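You operate a simulated robot arm through the tools that you are given. There is no shell and no other tool. Be economical: measure what you need, move in short steps, check, and stop when the job is done.

You are at the controls of a simulated robot arm. One attempt, no reset.

Task
Soap the small brush on the stain bar and scrub the damp tea cloth's stain out.
Fine: brush back in its pot, then fold the cloth and lay it in the purple trug.

The check looks at the end state, three seconds after you hand in, the way a careful person would. Anything else that was tipped, shoved, dropped, spilled or broken makes it a failure. Flat cloth is picked up by pressing the open fingertips on it (5 to 10 N) and closing them slowly along it; thin cloth reads only 2 to 8 mm in the jaws.

Robot
A 6-joint arm with a two-finger parallel gripper, fixed in place. Base frame: the origin is at the foot of the arm, x ahead of it, y to its left, z up; the work surface is at about z = 760. Units: mm, degrees, N and s.
With the tool pointing down near the work surface it reaches from about 160 to 740 mm from the base axis. Its first joint turns from -166.0 to 166.0 degrees. Payload 3.91 kg.
The tool frame sits at the grasp point between the pads (the TCP): z along the fingers, y along the line on which they close. The tips reach 30 mm beyond it. Largest opening 110 mm; finger width 20, thickness 10; the body of the gripper, 48 by 112 mm, starts 55 mm behind the TCP.
Orientation is told as [roll, pitch, yaw] about the base's x, y, z axes, in that order, counted from this pose: with the fingers straight down and closing along the base's y, the tool's x points along the base's -x, its y along +y and its z along -z.

Tools
- The arm moves only by the tool servo_tool. Its argument "moves" is text: rows parted by semicolons, each of 7 numbers parted by spaces: the shift along the tool's x, y, z in cm, then the turn, a rotation vector about the tool's x, y, z in degrees, then the gripper command, from -1 (shut) to 1 (fully open), values between in proportion. In form: tx ty tz rx ry rz hand; .... A call has 1 to 20 rows; each row shifts and turns the commanded pose from where the row before left it, along the tool's axes as they then stand. Rows are played at 5 a second. More than 50 mm and 8.6 degrees between two rows, or a gripper value outside its range, and nothing of the call is played. A pose out of reach is approached as far as the arm can. The call stops where the force on the tool passes 40 N (or 10 N more than at its start, if that is more) or the arm is blocked; 0.2 s more then pass. Each finger travels about 45 mm/s and halts on what it meets, pressing with about 39 N; the grip force reading is that of the motor and also rises with nothing between the fingers. The clock runs only during rows and for 0.2 s after the last one: add rows that do not move to give the fingers time. It gives the time, the measured TCP pose, the force on the tool (base axes), the opening and the grip force at its end, in the units of the frame above (readings bear some noise), and new pictures: "show" is both (left out), scene, wrist or none.
- Cameras (640 x 400 px; columns grow to the right, rows downward): "scene" is fixed at [53.6, 499.3, 1634.9]; the picture's right is [-0.72, -0.69, 0.00], its down [-0.60, 0.63, -0.50] and it looks along [0.34, -0.36, -0.87] (base axes); focal length 225 px, centre (320, 200). "wrist" rides on the gripper at [-36, 0, -57] in the tool frame; the picture's right is [0.00, -1.00, 0.00], its down [0.97, 0.00, -0.24] and it looks along [0.24, 0.00, 0.97] (tool axes); focal length 218 px, centre (320, 200). There is no depth. A picture from a camera that has moved, and an enlarged one, comes with that camera's place and axes in the base frame and with its lens.
- move_column(by): slides the trunk up (or, below 0, down) by that many mm; the arm rides with it, the base frame stays. It gives what a move gives, with no picture.
- enlarge(camera, box): a new picture of the part [left, top, right, bottom] of that camera's present view, enlarged. It takes no simulated time.
- sign_off(): hands the job in; it is judged then, once.

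Work in short steps. Places have to be worked out from the pictures, the camera data and where the tool is seen: move nearer, look again, correct. Check each grasp and each placing, and mend what went wrong. You have 120 turns and 150 pictures in all, those below and enlarged ones among them. Open the gripper and draw the arm clear of the work before you hand the job in, unless the task says otherwise; then end with one line.

The tools are called after "Emit:" as a command line: name --argument value ..., lists and objects as JSON in quotes. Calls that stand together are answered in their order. servo_tool: Moves the arm, as the interface text tells. Its arguments: {"type":"object","properties":{"moves":{"type":"string"},"show":{"type":"string","enum":["both","scene","wrist","none"]}},"required":["moves"]} The other tools are called the same way: move_column (by) slides the trunk up or down; enlarge (camera, box) takes an enlarged picture of a part of a camera's view; sign_off () hands the job in.

At the start:

```text
time: 0.0
position: [337.2, 139.8, 1283.7]
ee_rot: [-0.1, 0.0, 0.0]
wrist_force: [0.0, 0.1, 0.0]
width: 110.1
grasp_force: 0.0
trunk travel left (down, up): [-525.0, 65.0]
```

scene: 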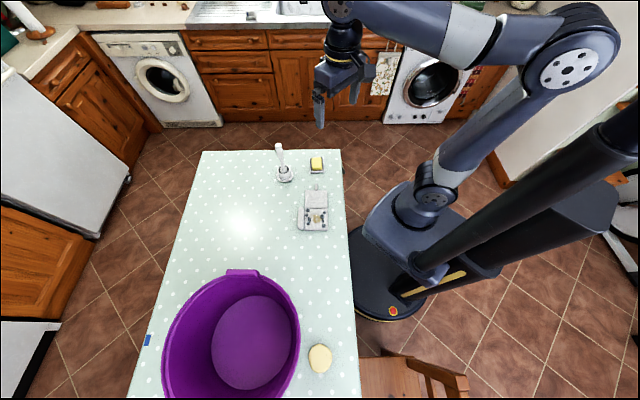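
wrist: 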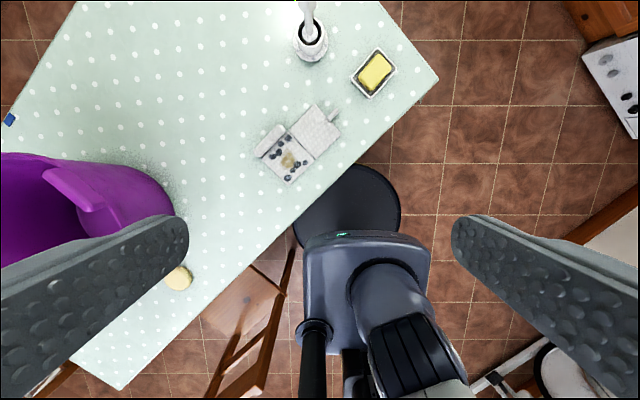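

I'll start by enlarging the area with the brush, the bar and the cloth, and the trug.

Emit:
enlarge --camera "scene" --box '[260, 135, 360, 240]'

Emit:
enlarge --camera "wrist" --box '[240, 0, 440, 200]'

```text
3.81 times, centred on (310, 188) of scene
camera zoom: at [53.6, 499.3, 1634.9], right [-0.72, -0.69, 0.0], down [-0.6, 0.63, -0.5], along [0.34, -0.36, -0.87], focal length 857 px, centre (358, 248)
```

zoom: 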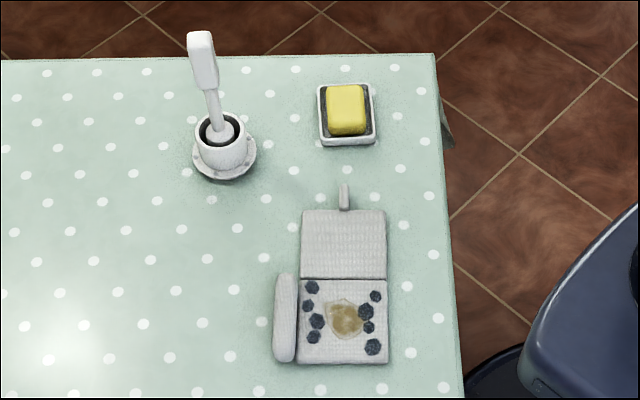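

```text
2.00 times, centred on (340, 100) of wrist
camera zoom: at [372.9, 138.9, 1341.3], right [0.0, -1.0, 0.0], down [-0.97, 0.0, 0.24], along [-0.24, 0.0, -0.97], focal length 436 px, centre (280, 400)
```

zoom: 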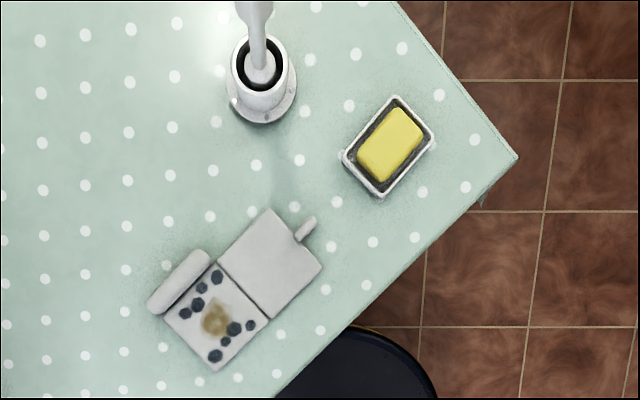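

The brush stands upright in its pot near (600,159), with its tip at about z 970. The bar is near (538,13), and the stain is near (337,224). I'll move closer above the brush and look.

Emit:
servo_tool --moves "-4.5 0.3 2 0 0 0 1; -4.5 0.3 2 0 0 0 1; -4.5 0.3 2 0 0 0 1; -4.5 0.3 2 0 0 0 1; -4 0.3 2 0 0 0 1; 0 0 0 0 0 0 1; 0 0 0 0 0 0 1" --show "both"

```text
time: 1.6
position: [556.6, 155.8, 1184.3]
ee_rot: [0.0, -0.1, 0.0]
wrist_force: [0.5, 0.3, -0.7]
width: 110.1
grasp_force: 0.1
trunk travel left (down, up): [-525.0, 65.0]
camera wrist: at [592.2, 154.6, 1241.8], right [0.0, -1.0, 0.0], down [-0.97, 0.0, 0.24], along [-0.24, 0.0, -0.97], focal length 218 px, centre (320, 200)
```

scene: 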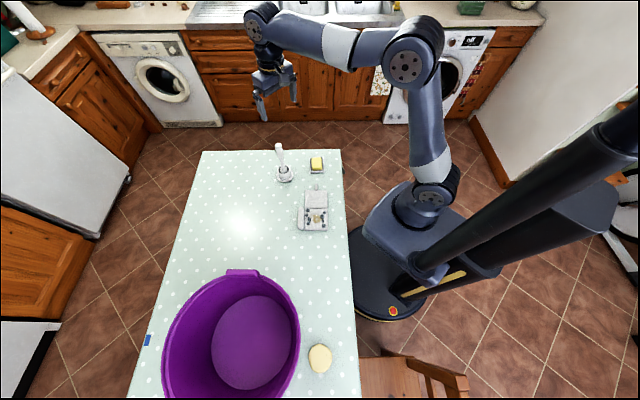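
wrist: 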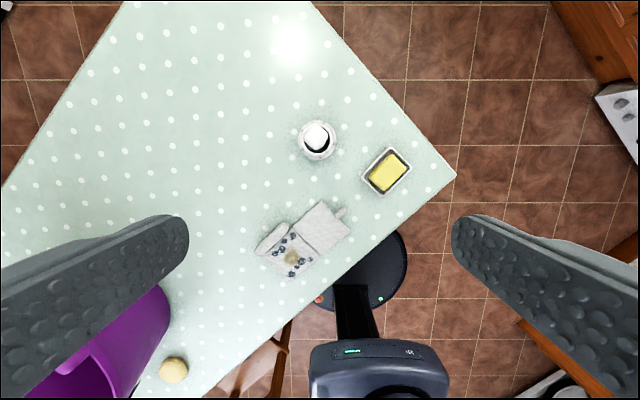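

Emit:
enlarge --camera "wrist" --box '[240, 110, 420, 290]'

Emit:
move_column --by -150

```text
2.22 times, centred on (330, 200) of wrist
camera zoom: at [592.2, 154.6, 1241.8], right [0.0, -1.0, 0.0], down [-0.97, 0.0, 0.24], along [-0.24, 0.0, -0.97], focal length 485 px, centre (298, 200)
```

zoom: 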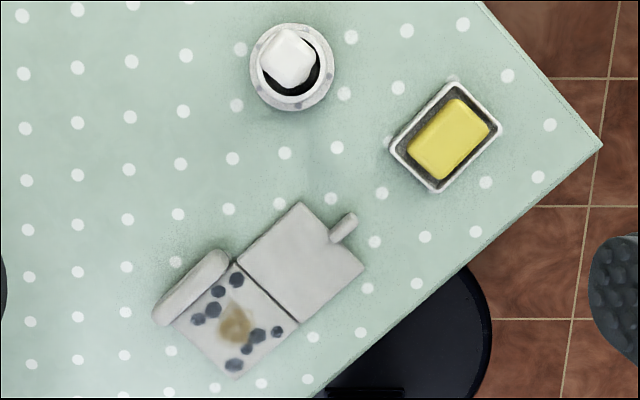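

```text
time: 3.4
position: [555.8, 155.8, 1034.3]
ee_rot: [0.0, 0.0, 0.0]
wrist_force: [0.6, -0.5, 0.3]
width: 109.9
grasp_force: 0.0
trunk travel left (down, up): [-375.0, 215.0]
```

The column moved the arm straight down. The table objects are yawed about 41°, so I'll turn the tool by +41° (tool rz −41) to line up with the handle and look again.

Emit:
servo_tool --moves "0 0 0 0 0 -8.2 1; 0 0 0 0 0 -8.2 1; 0 0 0 0 0 -8.2 1; 0 0 0 0 0 -8.2 1; 0 0 0 0 0 -8.2 1; 0 0 0 0 0 0 1; 0 0 0 0 0 0 1" --show "wrist"

```text
time: 5.0
position: [556.7, 155.1, 1034.3]
ee_rot: [0.1, 0.1, 41.2]
wrist_force: [0.3, -0.1, 0.1]
width: 110.0
grasp_force: 0.1
trunk travel left (down, up): [-375.0, 215.0]
camera wrist: at [583.5, 178.5, 1091.3], right [0.66, -0.75, 0.0], down [-0.73, -0.64, 0.24], along [-0.18, -0.16, -0.97], focal length 218 px, centre (320, 200)
```

wrist: 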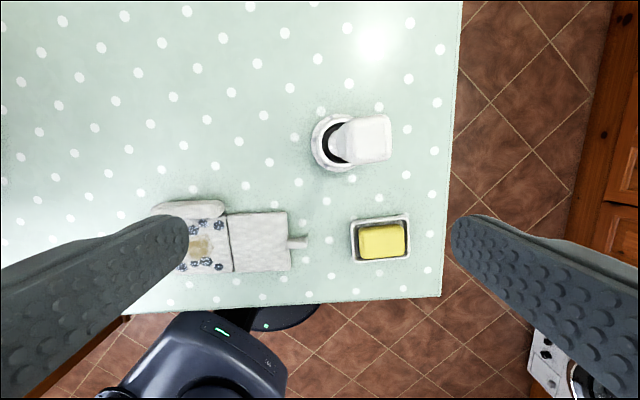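

The view is now square with the table. I'll enlarge the brush to judge the handle's section.

Emit:
enlarge --camera "wrist" --box '[280, 80, 440, 280]'

Emit:
enlarge --camera "wrist" --box '[140, 180, 320, 290]'

Emit:
enlarge --camera "scene" --box '[260, 135, 310, 190]'

```text
2.00 times, centred on (360, 180) of wrist
camera zoom: at [583.5, 178.5, 1091.3], right [0.66, -0.75, 0.0], down [-0.73, -0.64, 0.24], along [-0.18, -0.16, -0.97], focal length 436 px, centre (240, 240)
```

zoom: 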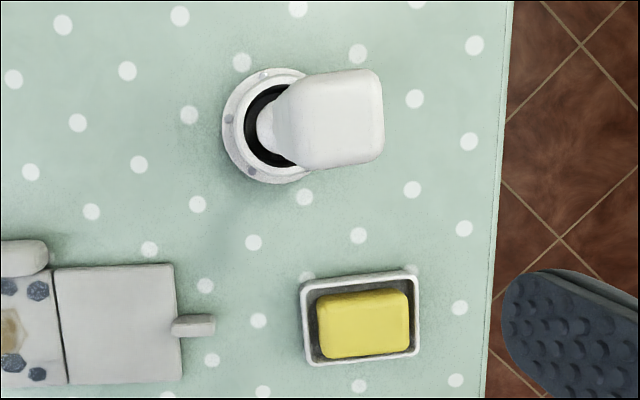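

```text
3.56 times, centred on (230, 235) of wrist
camera zoom: at [583.5, 178.5, 1091.3], right [0.66, -0.75, 0.0], down [-0.73, -0.64, 0.24], along [-0.18, -0.16, -0.97], focal length 776 px, centre (640, 76)
```

zoom: 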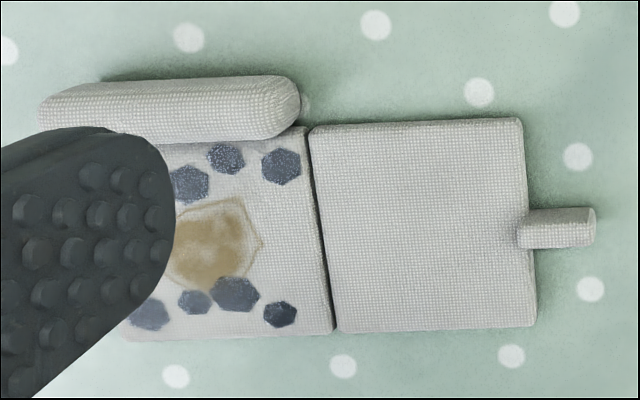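

```text
7.27 times, centred on (285, 162) of scene
camera zoom: at [53.6, 499.3, 1634.9], right [-0.72, -0.69, 0.0], down [-0.6, 0.63, -0.5], along [0.34, -0.36, -0.87], focal length 1636 px, centre (574, 473)
```

zoom: 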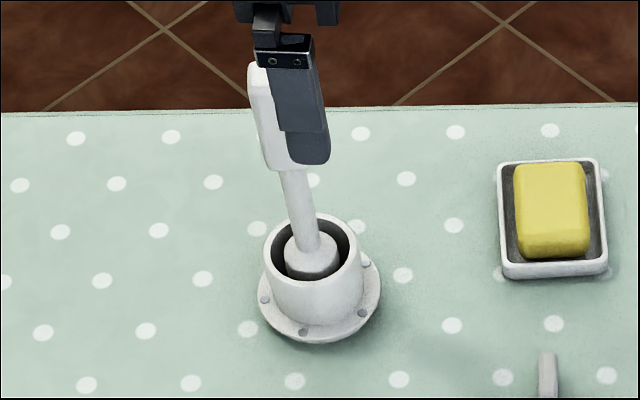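

The handle is a block about 25 mm square spanning z 903–972, near (603,160). I'll move over it and check alignment before going down.

Emit:
servo_tool --moves "-1.9 -1.3 0 0 0 0 1; -1.94 -1.34 0 0 0 0 1; 0 0 0 0 0 0 1; 0 0 0 0 0 0 1" --show "both"

```text
time: 6.0
position: [604.2, 160.6, 1035.3]
ee_rot: [0.0, 0.0, 40.9]
wrist_force: [-0.4, 0.5, -0.1]
width: 110.1
grasp_force: 0.1
trunk travel left (down, up): [-375.0, 215.0]
camera wrist: at [629.6, 183.9, 1092.2], right [0.66, -0.75, 0.0], down [-0.73, -0.64, 0.24], along [-0.18, -0.16, -0.97], focal length 218 px, centre (320, 200)
```

scene: 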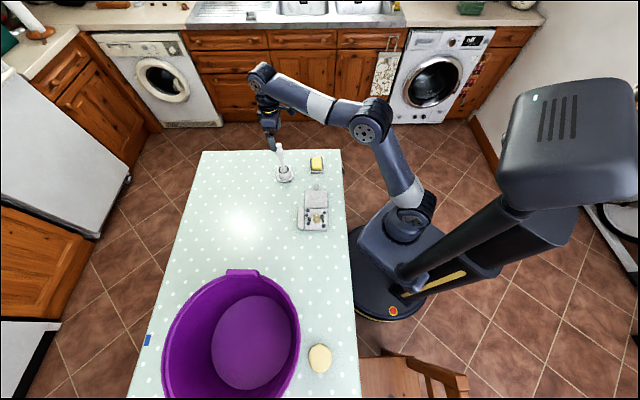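
wrist: 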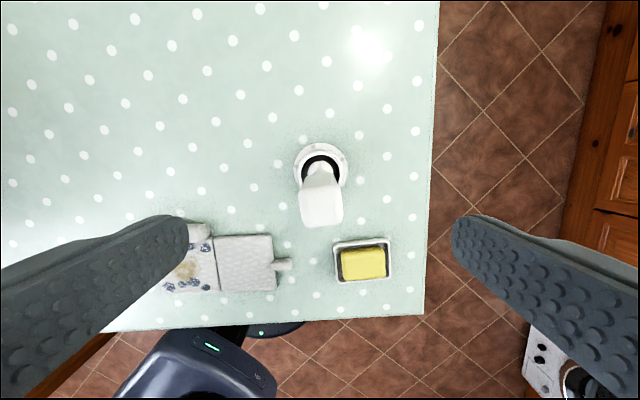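

The handle is centred between the fingers. I'll go down to TCP z ≈ 937 and close.

Emit:
servo_tool --moves "0 0 2.5 0 0 0 1; 0 0 2.5 0 0 0 1; 0 0 2.5 0 0 0 1; 0 0 2.3 0 0 0 1; 0 0 0 0 0 0 0; 0 0 0 0 0 0 -0.4; 0 0 0 0 0 0 -0.7; 0 0 0 0 0 0 -1; 0 0 0 0 0 0 -1; 0 0 0 0 0 0 -1; 0 0 0 0 0 0 -1" --show "both"

```text
time: 8.3
position: [603.0, 160.5, 934.7]
ee_rot: [0.0, 0.0, 41.1]
wrist_force: [0.4, 0.9, -0.9]
width: 25.7
grasp_force: 39.7
trunk travel left (down, up): [-375.0, 215.0]
camera wrist: at [630.3, 183.6, 992.8], right [0.66, -0.75, 0.0], down [-0.73, -0.64, 0.24], along [-0.18, -0.16, -0.97], focal length 218 px, centre (320, 200)
```

scene: 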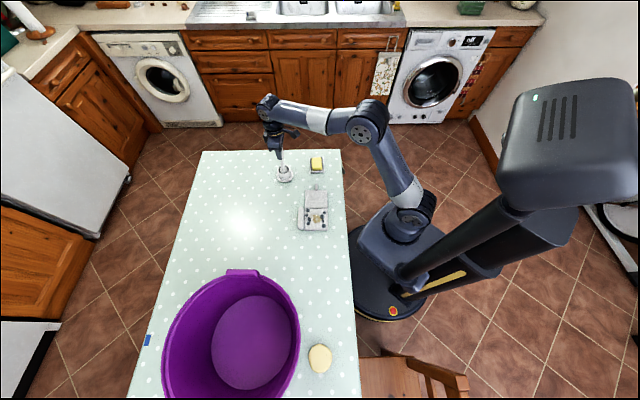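
wrist: 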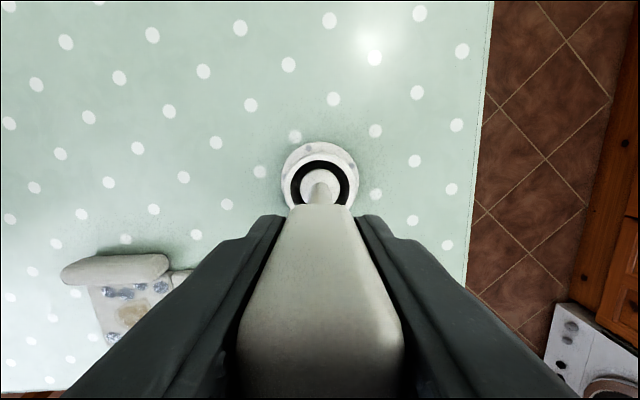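

The handle is gripped with a 25.7 mm opening. The return pose is (603.0, 160.5, 934.7). I'll lift straight up 100 mm.

Emit:
servo_tool --moves "0 0 -1 0 0 0 -1; 0 0 -2 0 0 0 -1; 0 0 -2.5 0 0 0 -1; 0 0 -2.5 0 0 0 -1; 0 0 -2 0 0 0 -1; 0 0 0 0 0 0 -1; 0 0 0 0 0 0 -1" --show "both"

Emit:
enlarge --camera "scene" --box '[250, 90, 350, 190]'

```text
time: 9.9
position: [604.9, 160.3, 1035.0]
ee_rot: [-0.1, 0.0, 41.0]
wrist_force: [-0.6, -0.1, -1.2]
width: 25.8
grasp_force: 38.7
trunk travel left (down, up): [-375.0, 215.0]
camera wrist: at [631.0, 183.3, 1092.7], right [0.66, -0.75, 0.0], down [-0.73, -0.64, 0.24], along [-0.18, -0.16, -0.97], focal length 218 px, centre (320, 200)
```

scene: 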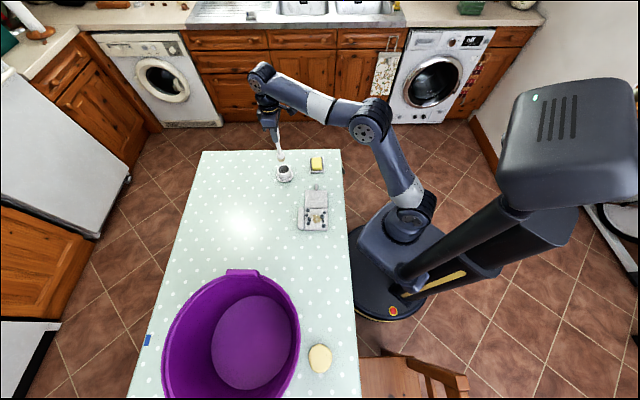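
wrist: 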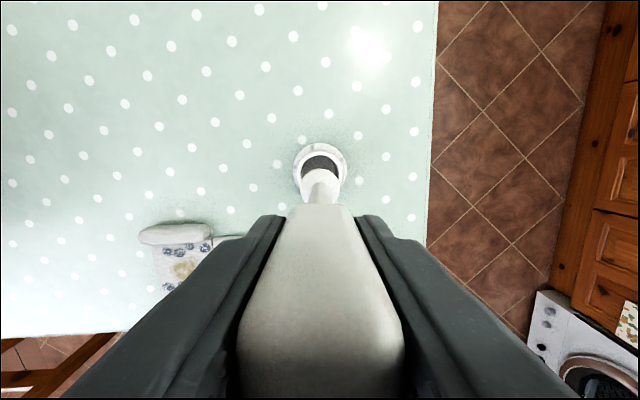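

```text
4.00 times, centred on (300, 140) of scene
camera zoom: at [53.6, 499.3, 1634.9], right [-0.72, -0.69, 0.0], down [-0.6, 0.63, -0.5], along [0.34, -0.36, -0.87], focal length 900 px, centre (400, 440)
```

zoom: 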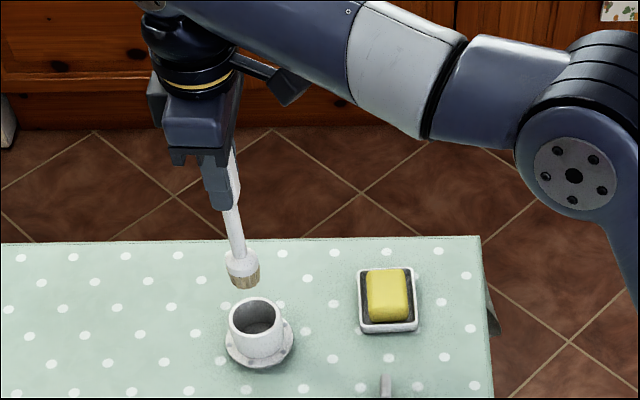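

The brush hangs with its bristle end about 164 mm below the TCP. I'll carry it over the bar at about (539,14) and lower it part-way.

Emit:
servo_tool --moves "2.9 -1.34 0 0 0 0 -1; 2.9 -1.34 0 0 0 0 -1; 2.9 -1.34 0 0 0 0 -1; 2.9 -1.34 0 0 0 0 -1; 2.97 -1.36 0 0 0 0 -1; 0 0 0 0 0 0 -1; 0 0 2 0 0 0 -1; 0 0 2 0 0 0 -1; 0 0 1.5 0 0 0 -1; 0 0 0 0 0 0 -1; 0 0 0 0 0 0 -1" --show "both"

Emit:
enlarge --camera "scene" --box '[280, 110, 360, 190]'

```text
time: 12.3
position: [535.9, 13.4, 980.9]
ee_rot: [0.0, 0.0, 41.0]
wrist_force: [0.0, 0.5, -0.9]
width: 25.7
grasp_force: 39.1
trunk travel left (down, up): [-375.0, 215.0]
camera wrist: at [563.4, 36.1, 1037.9], right [0.66, -0.75, 0.0], down [-0.73, -0.64, 0.24], along [-0.18, -0.16, -0.97], focal length 218 px, centre (320, 200)
```

scene: 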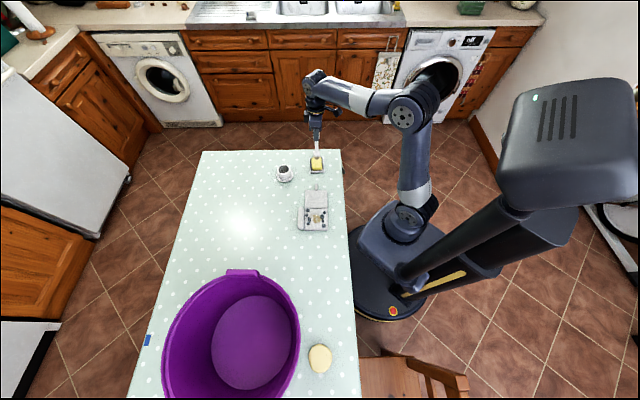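
wrist: 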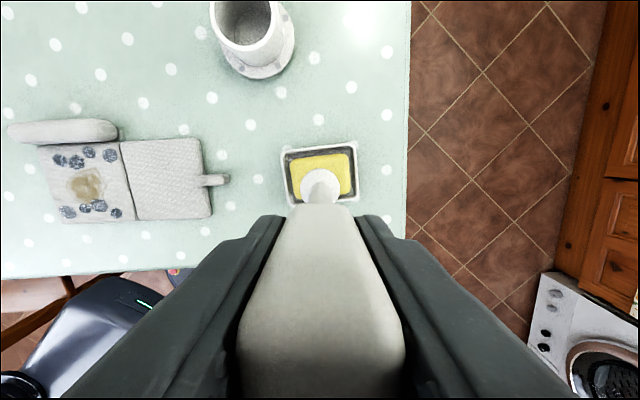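

```text
5.00 times, centred on (320, 150) of scene
camera zoom: at [53.6, 499.3, 1634.9], right [-0.72, -0.69, 0.0], down [-0.6, 0.63, -0.5], along [0.34, -0.36, -0.87], focal length 1124 px, centre (320, 450)
```

zoom: 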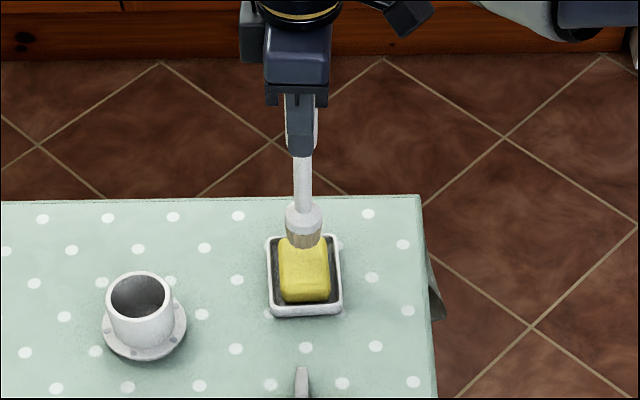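

The bristles sit over the bar's centre to within about 3 mm. I'll lower slowly until the force shows contact.

Emit:
servo_tool --moves "-0.2 0 1 0 0 0 -1; 0 0 0.5 0 0 0 -1; 0 0 0.3 0 0 0 -1; 0 0 0.2 0 0 0 -1; 0 0 0.2 0 0 0 -1; 0 0 0 0 0 0 -1" --show "none"

```text
time: 13.8
position: [539.1, 14.4, 958.8]
ee_rot: [0.1, 0.0, 41.1]
wrist_force: [-0.4, 0.0, -0.5]
width: 25.9
grasp_force: 39.3
trunk travel left (down, up): [-375.0, 215.0]
```

Nothing has touched yet, so I'll keep going down in 2 mm steps.

Emit:
servo_tool --moves "0 0 0.2 0 0 0 -1; 0 0 0.2 0 0 0 -1; 0 0 0.2 0 0 0 -1; 0 0 0 0 0 0 -1" --show "none"

Emit:
enlarge --camera "scene" --box '[280, 110, 360, 190]'

```text
time: 14.8
position: [539.2, 15.2, 952.8]
ee_rot: [0.1, 0.0, 41.1]
wrist_force: [-0.2, 0.1, -0.7]
width: 25.7
grasp_force: 38.7
trunk travel left (down, up): [-375.0, 215.0]
```

```text
5.00 times, centred on (320, 150) of scene
camera zoom: at [53.6, 499.3, 1634.9], right [-0.72, -0.69, 0.0], down [-0.6, 0.63, -0.5], along [0.34, -0.36, -0.87], focal length 1124 px, centre (320, 450)
```

zoom: 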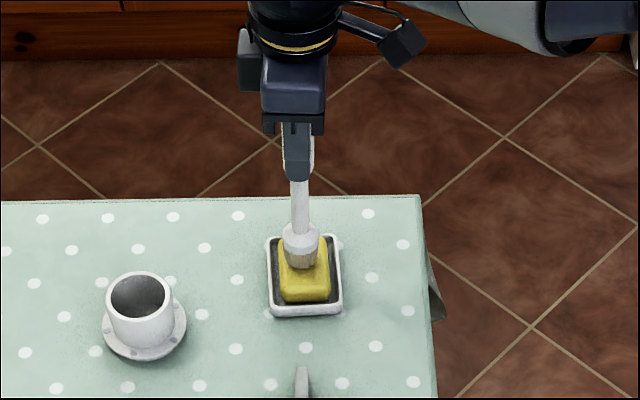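

The brush is close to the bar, but still no force. I'll continue down.

Emit:
servo_tool --moves "0 0 0.2 0 0 0 -1; 0 0 0.2 0 0 0 -1; 0 0 0 0 0 0 -1" --show "none"

```text
time: 15.6
position: [539.3, 16.2, 949.0]
ee_rot: [0.0, 0.1, 41.0]
wrist_force: [0.4, 0.1, -1.1]
width: 25.5
grasp_force: 38.6
trunk travel left (down, up): [-375.0, 215.0]
```

Emit:
servo_tool --moves "0 0 0.2 0 0 0 -1; 0 0 0.2 0 0 0 -1; 0 0 0 0 0 0 -1" --show "none"

```text
time: 16.4
position: [539.2, 15.7, 945.2]
ee_rot: [0.0, 0.0, 41.0]
wrist_force: [0.0, 0.8, -1.2]
width: 25.6
grasp_force: 39.2
trunk travel left (down, up): [-375.0, 215.0]
```

Still free of contact, so I'll go down a little further.

Emit:
servo_tool --moves "0 0 0.15 0 0 0 -1; 0 0 0.15 0 0 0 -1; 0 0 0 0 0 0 -1" --show "none"

Emit:
enlarge --camera "scene" --box '[295, 140, 340, 185]'

```text
time: 17.1
position: [538.5, 16.0, 944.2]
ee_rot: [-0.2, -0.2, 41.0]
wrist_force: [-3.8, -1.1, 23.5]
width: 25.3
grasp_force: 39.4
trunk travel left (down, up): [-375.0, 215.0]
```

```text
8.89 times, centred on (318, 162) of scene
camera zoom: at [53.6, 499.3, 1634.9], right [-0.72, -0.69, 0.0], down [-0.6, 0.63, -0.5], along [0.34, -0.36, -0.87], focal length 1999 px, centre (342, 533)
```

zoom: 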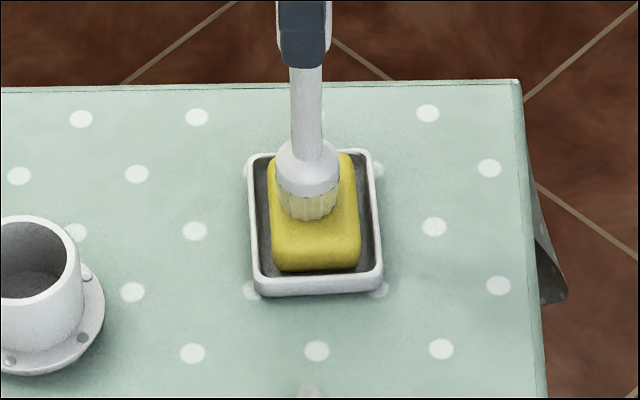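

There is contact at 23 N with the TCP at z 944.2, and the bristles sit on the bar. That's too firm, so I'll back off about 1.3 mm and read the force.

Emit:
servo_tool --moves "0 0 -0.13 0 0 0 -1; 0 0 0 0 0 0 -1" --show "none"

```text
time: 17.8
position: [538.3, 15.8, 944.9]
ee_rot: [-0.1, -0.3, 41.0]
wrist_force: [0.4, 0.0, 21.9]
width: 25.8
grasp_force: 38.7
trunk travel left (down, up): [-375.0, 215.0]
```

Emit:
servo_tool --moves "0 0 -0.13 0 0 0 -1; 0 0 0 0 0 0 -1" --show "none"

```text
time: 18.4
position: [538.8, 15.0, 945.2]
ee_rot: [0.0, 0.0, 41.0]
wrist_force: [2.4, -0.3, 12.8]
width: 25.5
grasp_force: 38.8
trunk travel left (down, up): [-375.0, 215.0]
```

Stiffness is about 7–8 N per mm. I'll back off another 0.7 mm to about 7 N and rub short strokes along the bar.

Emit:
servo_tool --moves "0 0 -0.07 0 0 0 -1; 0 0.4 0 0 0 0 -1; 0 0.4 0 0 0 0 -1; 0 -0.4 0 0 0 0 -1; 0 -0.4 0 0 0 0 -1; 0 -0.4 0 0 0 0 -1; 0 -0.4 0 0 0 0 -1; 0 0.4 0 0 0 0 -1; 0 0.4 0 0 0 0 -1; 0 0 0 0 0 0 -1" --show "none"

Emit:
enlarge --camera "scene" --box '[295, 140, 340, 185]'

```text
time: 20.6
position: [537.9, 15.5, 945.1]
ee_rot: [0.0, 0.0, 41.0]
wrist_force: [-0.3, -0.1, -0.5]
width: 25.6
grasp_force: 38.9
trunk travel left (down, up): [-375.0, 215.0]
```

```text
8.89 times, centred on (318, 162) of scene
camera zoom: at [53.6, 499.3, 1634.9], right [-0.72, -0.69, 0.0], down [-0.6, 0.63, -0.5], along [0.34, -0.36, -0.87], focal length 1999 px, centre (342, 533)
```

zoom: 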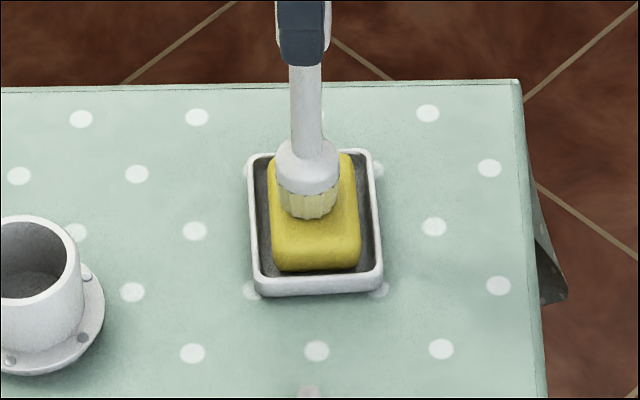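

The force dropped to zero because the brush likely slipped slightly in the grip. I'll press about 1 mm again and rub once more.

Emit:
servo_tool --moves "0 0 0.12 0 0 0 -1; 0 0.4 0 0 0 0 -1; 0 0.4 0 0 0 0 -1; 0 -0.4 0 0 0 0 -1; 0 -0.4 0 0 0 0 -1; 0 -0.4 0 0 0 0 -1; 0 -0.4 0 0 0 0 -1; 0 0.4 0 0 0 0 -1; 0 0.4 0 0 0 0 -1; 0 0 0 0 0 0 -1" --show "none"

```text
time: 22.8
position: [539.1, 14.7, 944.2]
ee_rot: [-0.1, -0.1, 41.1]
wrist_force: [5.8, -6.4, 8.2]
width: 25.7
grasp_force: 39.0
trunk travel left (down, up): [-375.0, 215.0]
```

Pressing 8 N while stroking. I'll do one more stroke set, then lift and look at the bristles.

Emit:
servo_tool --moves "0 0.4 0 0 0 0 -1; 0 0.4 0 0 0 0 -1; 0 -0.4 0 0 0 0 -1; 0 -0.4 0 0 0 0 -1; 0 -0.4 0 0 0 0 -1; 0 -0.4 0 0 0 0 -1; 0 0.4 0 0 0 0 -1; 0 0.4 0 0 0 0 -1; 0 0 -1 0 0 0 -1; 0 0 -3 0 0 0 -1; 0 0 -3 0 0 0 -1; 0 0 0 0 0 0 -1; 0 0 0 0 0 0 -1" --show "wrist"

Emit:
enlarge --camera "scene" --box '[280, 110, 360, 190]'

```text
time: 25.6
position: [538.8, 14.9, 1015.0]
ee_rot: [0.0, 0.0, 41.0]
wrist_force: [0.1, -0.3, -1.4]
width: 25.4
grasp_force: 39.0
trunk travel left (down, up): [-375.0, 215.0]
camera wrist: at [565.7, 38.0, 1072.5], right [0.66, -0.75, 0.0], down [-0.73, -0.64, 0.24], along [-0.18, -0.16, -0.97], focal length 218 px, centre (320, 200)
```

wrist: 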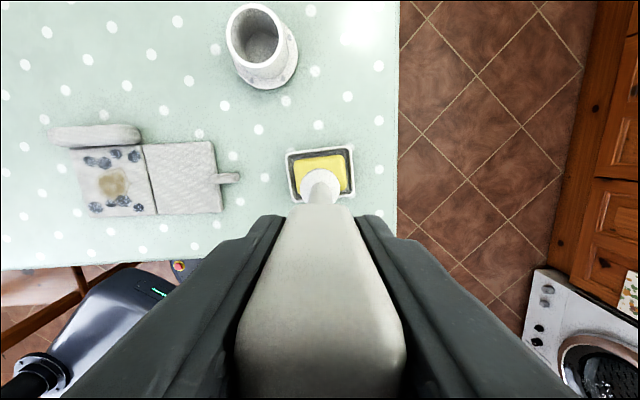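

```text
5.00 times, centred on (320, 150) of scene
camera zoom: at [53.6, 499.3, 1634.9], right [-0.72, -0.69, 0.0], down [-0.6, 0.63, -0.5], along [0.34, -0.36, -0.87], focal length 1124 px, centre (320, 450)
```

zoom: 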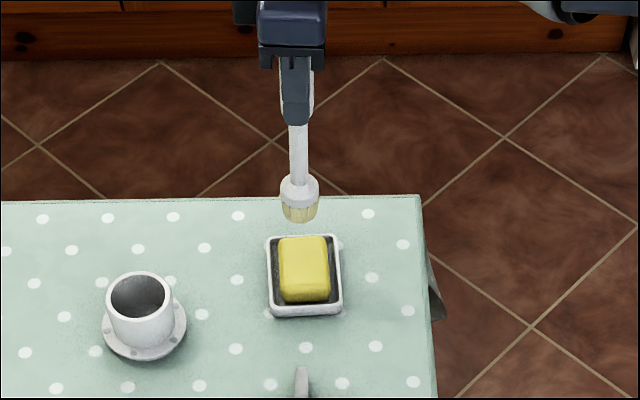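

The bristles are now visibly yellow, so the brush is soaped, and the dish hasn't moved. I'll carry the brush over to the stain at about (336,223), staying high.

Emit:
servo_tool --moves "0.2 3.6 0 0 0 0 -1; 0.2 3.6 0 0 0 0 -1; 0.2 3.6 0 0 0 0 -1; 0.2 3.6 0 0 0 0 -1; 0.2 3.6 0 0 0 0 -1; 0.2 3.6 0 0 0 0 -1; 0.2 3.6 0 0 0 0 -1; 0.19 3.8 0 0 0 0 -1; 0 0 0 0 0 0 -1; 0 0 2 0 0 0 -1; 0 0 2 0 0 0 -1; 0 0 1 0 0 0 -1; 0 0 0 0 0 0 -1; 0 0 0 0 0 0 -1" --show "both"

Emit:
enlarge --camera "scene" --box '[270, 160, 360, 250]'

```text
time: 28.6
position: [336.8, 221.4, 965.3]
ee_rot: [0.0, 0.0, 41.0]
wrist_force: [-0.2, 0.1, -1.0]
width: 25.6
grasp_force: 39.1
trunk travel left (down, up): [-375.0, 215.0]
camera wrist: at [362.8, 245.8, 1022.8], right [0.66, -0.75, 0.0], down [-0.73, -0.64, 0.24], along [-0.18, -0.16, -0.97], focal length 218 px, centre (320, 200)
```

scene: 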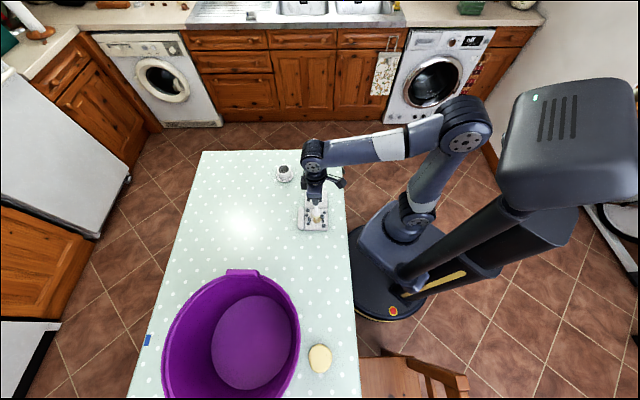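
wrist: 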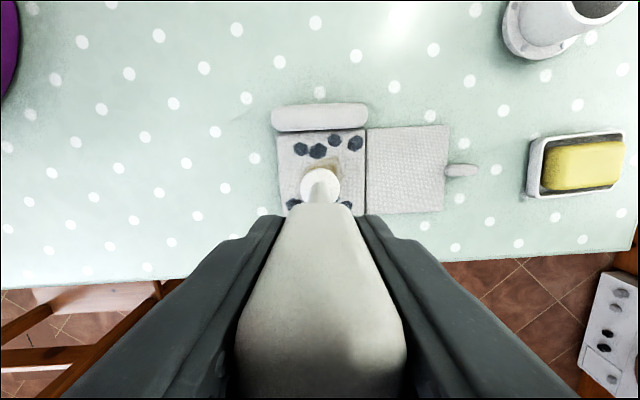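

```text
4.44 times, centred on (315, 205) of scene
camera zoom: at [53.6, 499.3, 1634.9], right [-0.72, -0.69, 0.0], down [-0.6, 0.63, -0.5], along [0.34, -0.36, -0.87], focal length 1000 px, centre (342, 178)
```

zoom: 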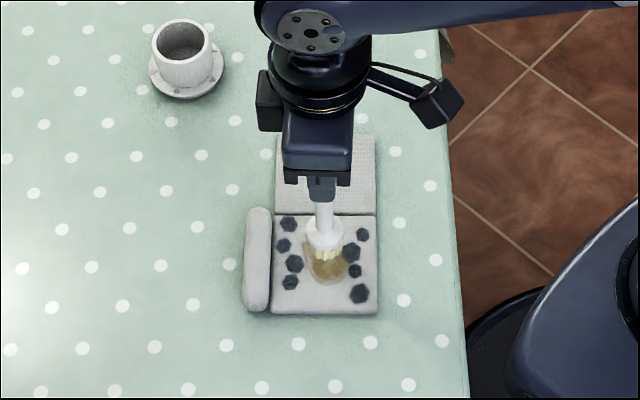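

The brush is centred over the stain. I'll lower it until light contact.

Emit:
servo_tool --moves "0 0 1 0 0 0 -1; 0 0 1 0 0 0 -1; 0 0 0.5 0 0 0 -1; 0 0 0.2 0 0 0 -1; 0 0 0.2 0 0 0 -1; 0 0 0 0 0 0 -1" --show "none"

Emit:
enlarge --camera "scene" --box '[290, 190, 345, 245]'

```text
time: 29.9
position: [334.4, 224.2, 936.1]
ee_rot: [0.0, 0.0, 40.9]
wrist_force: [0.4, 0.1, -1.5]
width: 25.7
grasp_force: 38.7
trunk travel left (down, up): [-375.0, 215.0]
```

```text
7.27 times, centred on (318, 218) of scene
camera zoom: at [53.6, 499.3, 1634.9], right [-0.72, -0.69, 0.0], down [-0.6, 0.63, -0.5], along [0.34, -0.36, -0.87], focal length 1636 px, centre (338, 73)
```

zoom: 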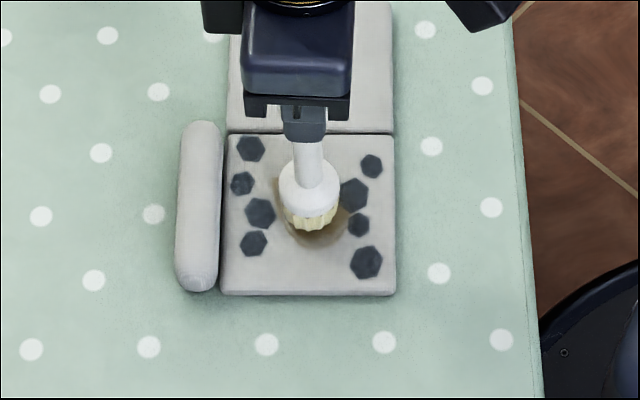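

Nearly there, so I'll go down in small steps.

Emit:
servo_tool --moves "0 0 0.15 0 0 0 -1; 0 0 0.15 0 0 0 -1; 0 0 0.15 0 0 0 -1; 0 0 0 0 0 0 -1" --show "none"

```text
time: 30.9
position: [335.6, 224.1, 930.2]
ee_rot: [0.1, 0.1, 41.0]
wrist_force: [0.0, 1.2, -1.1]
width: 25.5
grasp_force: 39.3
trunk travel left (down, up): [-375.0, 215.0]
```

Emit:
servo_tool --moves "0 0 0.1 0 0 0 -1; 0 0 0.1 0 0 0 -1; 0 0 0 0 0 0 -1" --show "none"

```text
time: 31.8
position: [337.1, 224.5, 927.5]
ee_rot: [-0.1, 0.0, 41.0]
wrist_force: [0.3, -0.5, -1.4]
width: 25.5
grasp_force: 39.3
trunk travel left (down, up): [-375.0, 215.0]
```

Emit:
servo_tool --moves "0 0 0.1 0 0 0 -1; 0 0 0.1 0 0 0 -1; 0 0 0 0 0 0 -1" --show "none"

```text
time: 32.5
position: [337.5, 223.9, 926.1]
ee_rot: [0.0, -0.1, 40.9]
wrist_force: [0.0, -0.7, -1.9]
width: 25.6
grasp_force: 39.2
trunk travel left (down, up): [-375.0, 215.0]
```

Emit:
servo_tool --moves "0 0 0.1 0 0 0 -1; 0 0 0.1 0 0 0 -1; 0 0 0 0 0 0 -1" --show "none"

Emit:
enlarge --camera "scene" --box '[290, 190, 345, 245]'

```text
time: 33.4
position: [336.6, 224.2, 926.9]
ee_rot: [0.1, -0.1, 41.0]
wrist_force: [-4.3, -2.4, 21.5]
width: 25.8
grasp_force: 39.3
trunk travel left (down, up): [-375.0, 215.0]
```

```text
7.27 times, centred on (318, 218) of scene
camera zoom: at [53.6, 499.3, 1634.9], right [-0.72, -0.69, 0.0], down [-0.6, 0.63, -0.5], along [0.34, -0.36, -0.87], focal length 1636 px, centre (338, 73)
```

zoom: 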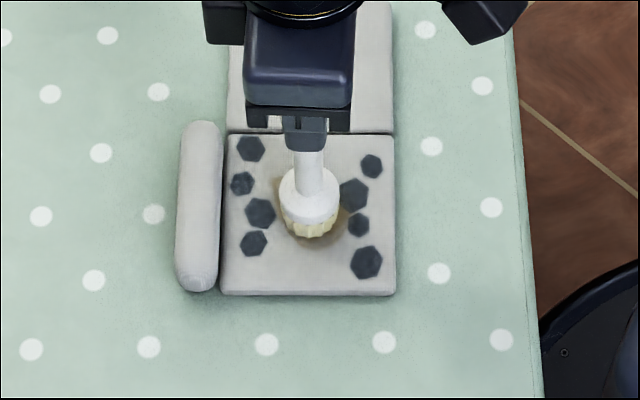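

There is contact at 21 N. I'll back off to about 10 N, do one stroke set along tool y, and watch the cloth.

Emit:
servo_tool --moves "0 0 -0.15 0 0 0 -1; 0 0.5 0 0 0 0 -1; 0 0.5 0 0 0 0 -1; 0 -0.5 0 0 0 0 -1; 0 -0.5 0 0 0 0 -1; 0 -0.5 0 0 0 0 -1; 0 -0.5 0 0 0 0 -1; 0 0.5 0 0 0 0 -1; 0 0.5 0 0 0 0 -1" --show "none"

Emit:
enlarge --camera "scene" --box '[290, 190, 345, 245]'

```text
time: 35.4
position: [337.1, 223.2, 925.6]
ee_rot: [0.0, 0.0, 41.0]
wrist_force: [1.0, 0.0, 1.2]
width: 25.6
grasp_force: 39.6
trunk travel left (down, up): [-375.0, 215.0]
```

```text
7.27 times, centred on (318, 218) of scene
camera zoom: at [53.6, 499.3, 1634.9], right [-0.72, -0.69, 0.0], down [-0.6, 0.63, -0.5], along [0.34, -0.36, -0.87], focal length 1636 px, centre (338, 73)
```

zoom: 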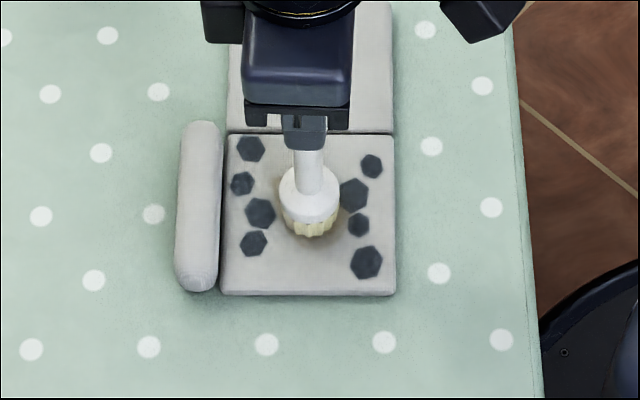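

The stain fades and the cloth stayed put. I'll press slightly more and scrub both ways.

Emit:
servo_tool --moves "0 0 0.08 0 0 0 -1; 0 0.5 0 0 0 0 -1; 0 0.5 0 0 0 0 -1; 0 -0.5 0 0 0 0 -1; 0 -0.5 0 0 0 0 -1; 0 -0.5 0 0 0 0 -1; 0 -0.5 0 0 0 0 -1; 0 0.5 0 0 0 0 -1; 0 0.5 0 0 0 0 -1; 0.5 0 0 0 0 0 -1; 0.5 0 0 0 0 0 -1; -0.5 0 0 0 0 0 -1; -0.5 0 0 0 0 0 -1; -0.5 0 0 0 0 0 -1; -0.5 0 0 0 0 0 -1; 0.5 0 0 0 0 0 -1; 0.5 0 0 0 0 0 -1" --show "none"

Emit:
enlarge --camera "scene" --box '[290, 190, 345, 245]'

```text
time: 39.0
position: [335.5, 222.2, 924.1]
ee_rot: [-0.1, 0.0, 41.0]
wrist_force: [0.7, 0.8, 2.1]
width: 25.6
grasp_force: 39.2
trunk travel left (down, up): [-375.0, 215.0]
```

```text
7.27 times, centred on (318, 218) of scene
camera zoom: at [53.6, 499.3, 1634.9], right [-0.72, -0.69, 0.0], down [-0.6, 0.63, -0.5], along [0.34, -0.36, -0.87], focal length 1636 px, centre (338, 73)
```

zoom: 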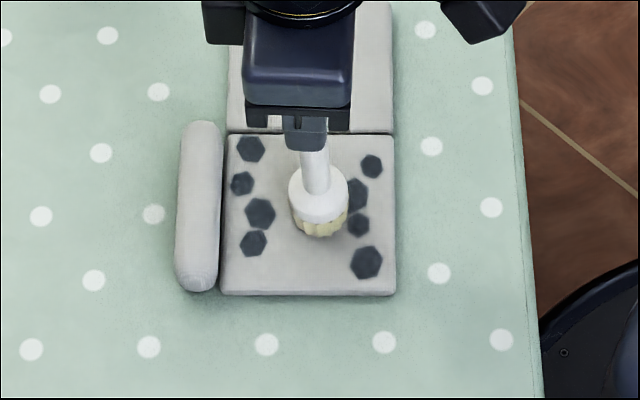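

The stain looks mostly gone, but the brush has tilted a bit in the jaws. I'll lift and look.

Emit:
servo_tool --moves "0 0 -1 0 0 0 -1; 0 0 -2 0 0 0 -1; 0 0 -3 0 0 0 -1; -2 -2 -2 0 0 0 -1; -3 -3 0 0 0 0 -1; -3 -3 0 0 0 0 -1; 0 0 0 0 0 0 -1; 0 0 0 0 0 0 -1" --show "wrist"

Emit:
enlarge --camera "scene" --box '[270, 160, 360, 250]'

```text
time: 40.8
position: [450.2, 218.0, 1005.0]
ee_rot: [0.0, 0.0, 41.0]
wrist_force: [0.0, 0.2, -1.0]
width: 25.8
grasp_force: 39.1
trunk travel left (down, up): [-375.0, 215.0]
camera wrist: at [477.1, 241.3, 1062.0], right [0.66, -0.75, 0.0], down [-0.73, -0.64, 0.24], along [-0.18, -0.16, -0.97], focal length 218 px, centre (320, 200)
```

wrist: 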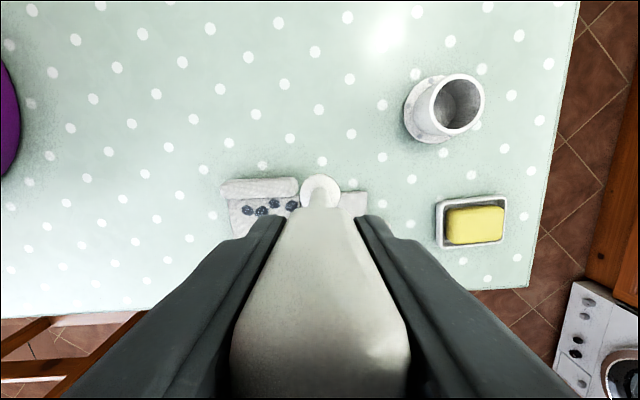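

```text
4.44 times, centred on (315, 205) of scene
camera zoom: at [53.6, 499.3, 1634.9], right [-0.72, -0.69, 0.0], down [-0.6, 0.63, -0.5], along [0.34, -0.36, -0.87], focal length 1000 px, centre (342, 178)
```

zoom: 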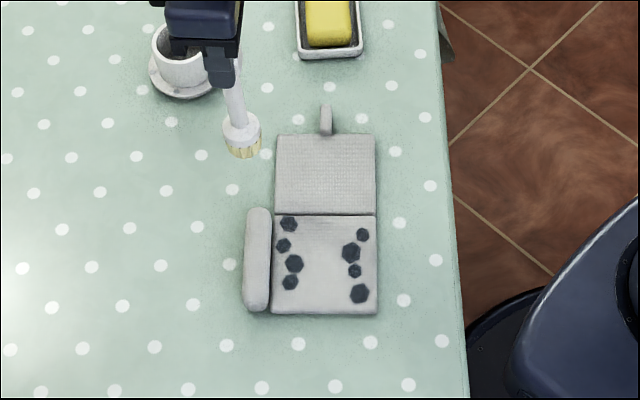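

Emit:
enlarge --camera "scene" --box '[300, 205, 336, 235]'

Emit:
enlarge --camera "wrist" --box '[260, 150, 380, 230]'

```text
13.33 times, centred on (318, 220) of scene
camera zoom: at [53.6, 499.3, 1634.9], right [-0.72, -0.69, 0.0], down [-0.6, 0.63, -0.5], along [0.34, -0.36, -0.87], focal length 2999 px, centre (347, -67)
```

zoom: 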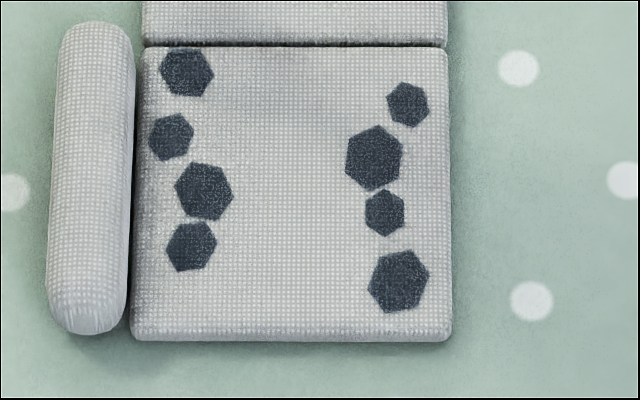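

```text
5.00 times, centred on (320, 190) of wrist
camera zoom: at [477.1, 241.3, 1062.0], right [0.66, -0.75, 0.0], down [-0.73, -0.64, 0.24], along [-0.18, -0.16, -0.97], focal length 1091 px, centre (320, 250)
```

zoom: 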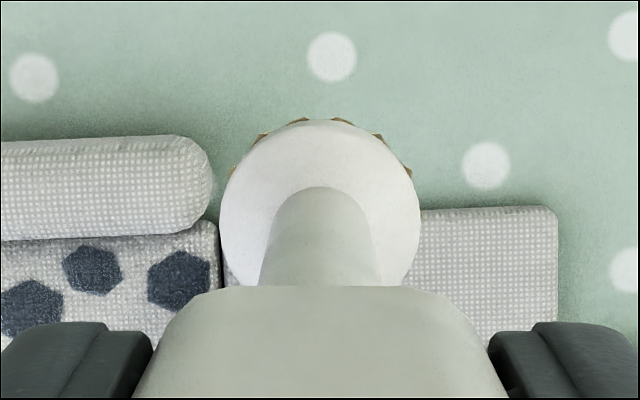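

The stain is gone. The brush leans about 2.5° in the jaws. I'll rise, go over the pot, and take out the lean with ry −2.4°, then check.

Emit:
servo_tool --moves "0 0 -3 0 0 0 -1; -1.9 -3.6 0 0 0 0 -1; -1.9 -3.6 0 0 0 0 -1; -1.9 -3.6 0 0 0 0 -1; -2.06 -3.56 0 0 0 0 -1; 0 0 0 0 -2.4 0 -1; 0 0 0 0 0 0 -1; 0 0 0 0 0 0 -1" --show "wrist"

Emit:
enlarge --camera "scene" --box '[250, 100, 330, 190]'

Emit:
enlarge --camera "wrist" --box '[260, 120, 380, 220]'

```text
time: 42.5
position: [601.4, 159.8, 1037.6]
ee_rot: [0.0, -2.4, 41.0]
wrist_force: [0.3, -0.1, -1.8]
width: 25.4
grasp_force: 39.4
trunk travel left (down, up): [-375.0, 215.0]
camera wrist: at [626.2, 180.6, 1095.0], right [0.66, -0.75, 0.0], down [-0.74, -0.64, 0.2], along [-0.15, -0.13, -0.98], focal length 218 px, centre (320, 200)
```

wrist: 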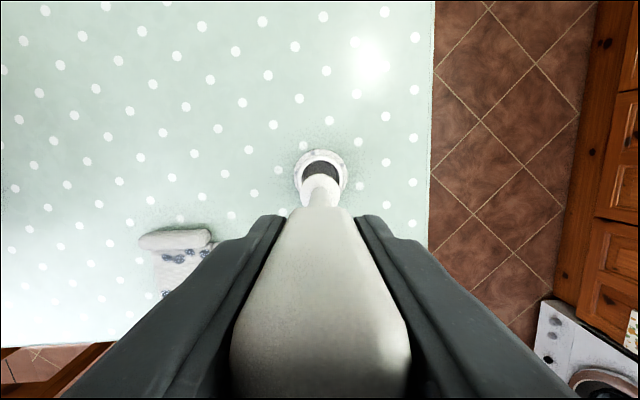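

```text
4.44 times, centred on (290, 145) of scene
camera zoom: at [53.6, 499.3, 1634.9], right [-0.72, -0.69, 0.0], down [-0.6, 0.63, -0.5], along [0.34, -0.36, -0.87], focal length 1000 px, centre (453, 444)
```

zoom: 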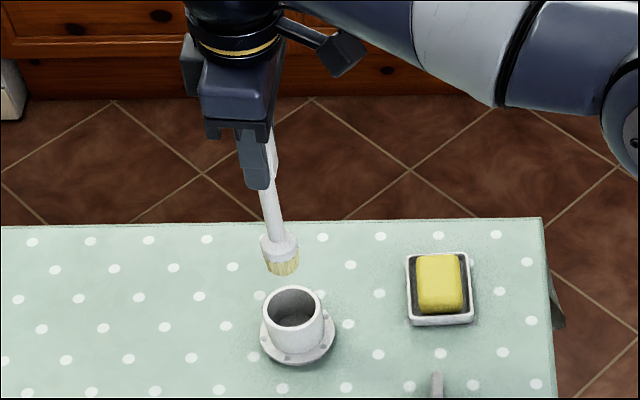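

```text
4.00 times, centred on (320, 170) of wrist
camera zoom: at [626.2, 180.6, 1095.0], right [0.66, -0.75, 0.0], down [-0.74, -0.64, 0.2], along [-0.15, -0.13, -0.98], focal length 873 px, centre (320, 320)
```

zoom: 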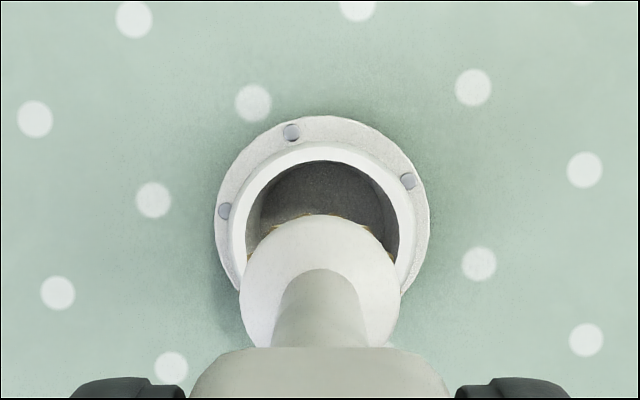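

The cap is right under the TCP and the pot centre is near (604,161). I'll shift 2 mm and lower vertically into the pot, offsetting the tool tilt.

Emit:
servo_tool --moves "-0.22 -0.06 0 0 0 0 -1; 0.084 0 2 0 0 0 -1; 0.063 0 1.5 0 0 0 -1; 0.042 0 1 0 0 0 -1; 0.042 0 1 0 0 0 -1; 0 0 0 0 0 0 -1; 0 0 0 0 0 0 -1" --show "wrist"

Emit:
enlarge --camera "scene" --box '[260, 125, 320, 190]'

```text
time: 44.1
position: [604.5, 158.0, 980.6]
ee_rot: [0.0, -2.5, 41.0]
wrist_force: [-0.6, 0.5, -1.2]
width: 25.5
grasp_force: 38.5
trunk travel left (down, up): [-375.0, 215.0]
camera wrist: at [629.0, 181.2, 1039.2], right [0.66, -0.75, 0.0], down [-0.74, -0.64, 0.2], along [-0.15, -0.13, -0.98], focal length 218 px, centre (320, 200)
```

wrist: 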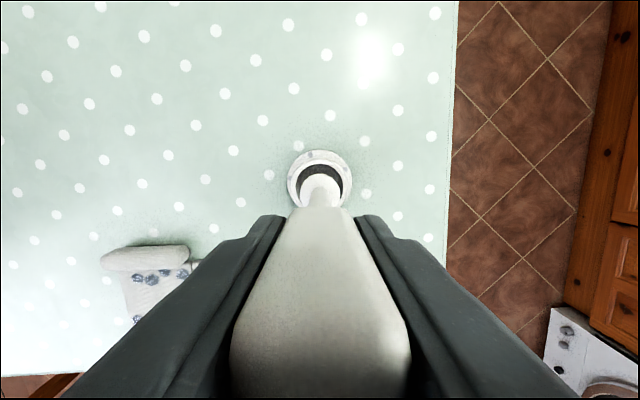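

```text
6.15 times, centred on (290, 158) of scene
camera zoom: at [53.6, 499.3, 1634.9], right [-0.72, -0.69, 0.0], down [-0.6, 0.63, -0.5], along [0.34, -0.36, -0.87], focal length 1384 px, centre (505, 462)
```

zoom: 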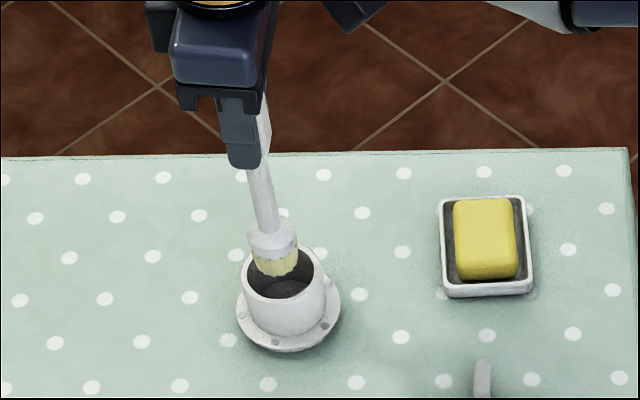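

Emit:
enlarge --camera "wrist" --box '[280, 140, 360, 220]'

```text
5.00 times, centred on (320, 180) of wrist
camera zoom: at [629.0, 181.2, 1039.2], right [0.66, -0.75, 0.0], down [-0.74, -0.64, 0.2], along [-0.15, -0.13, -0.98], focal length 1091 px, centre (320, 300)
```

zoom: 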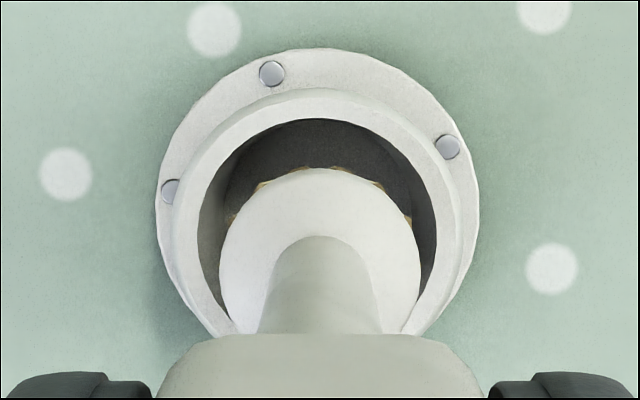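

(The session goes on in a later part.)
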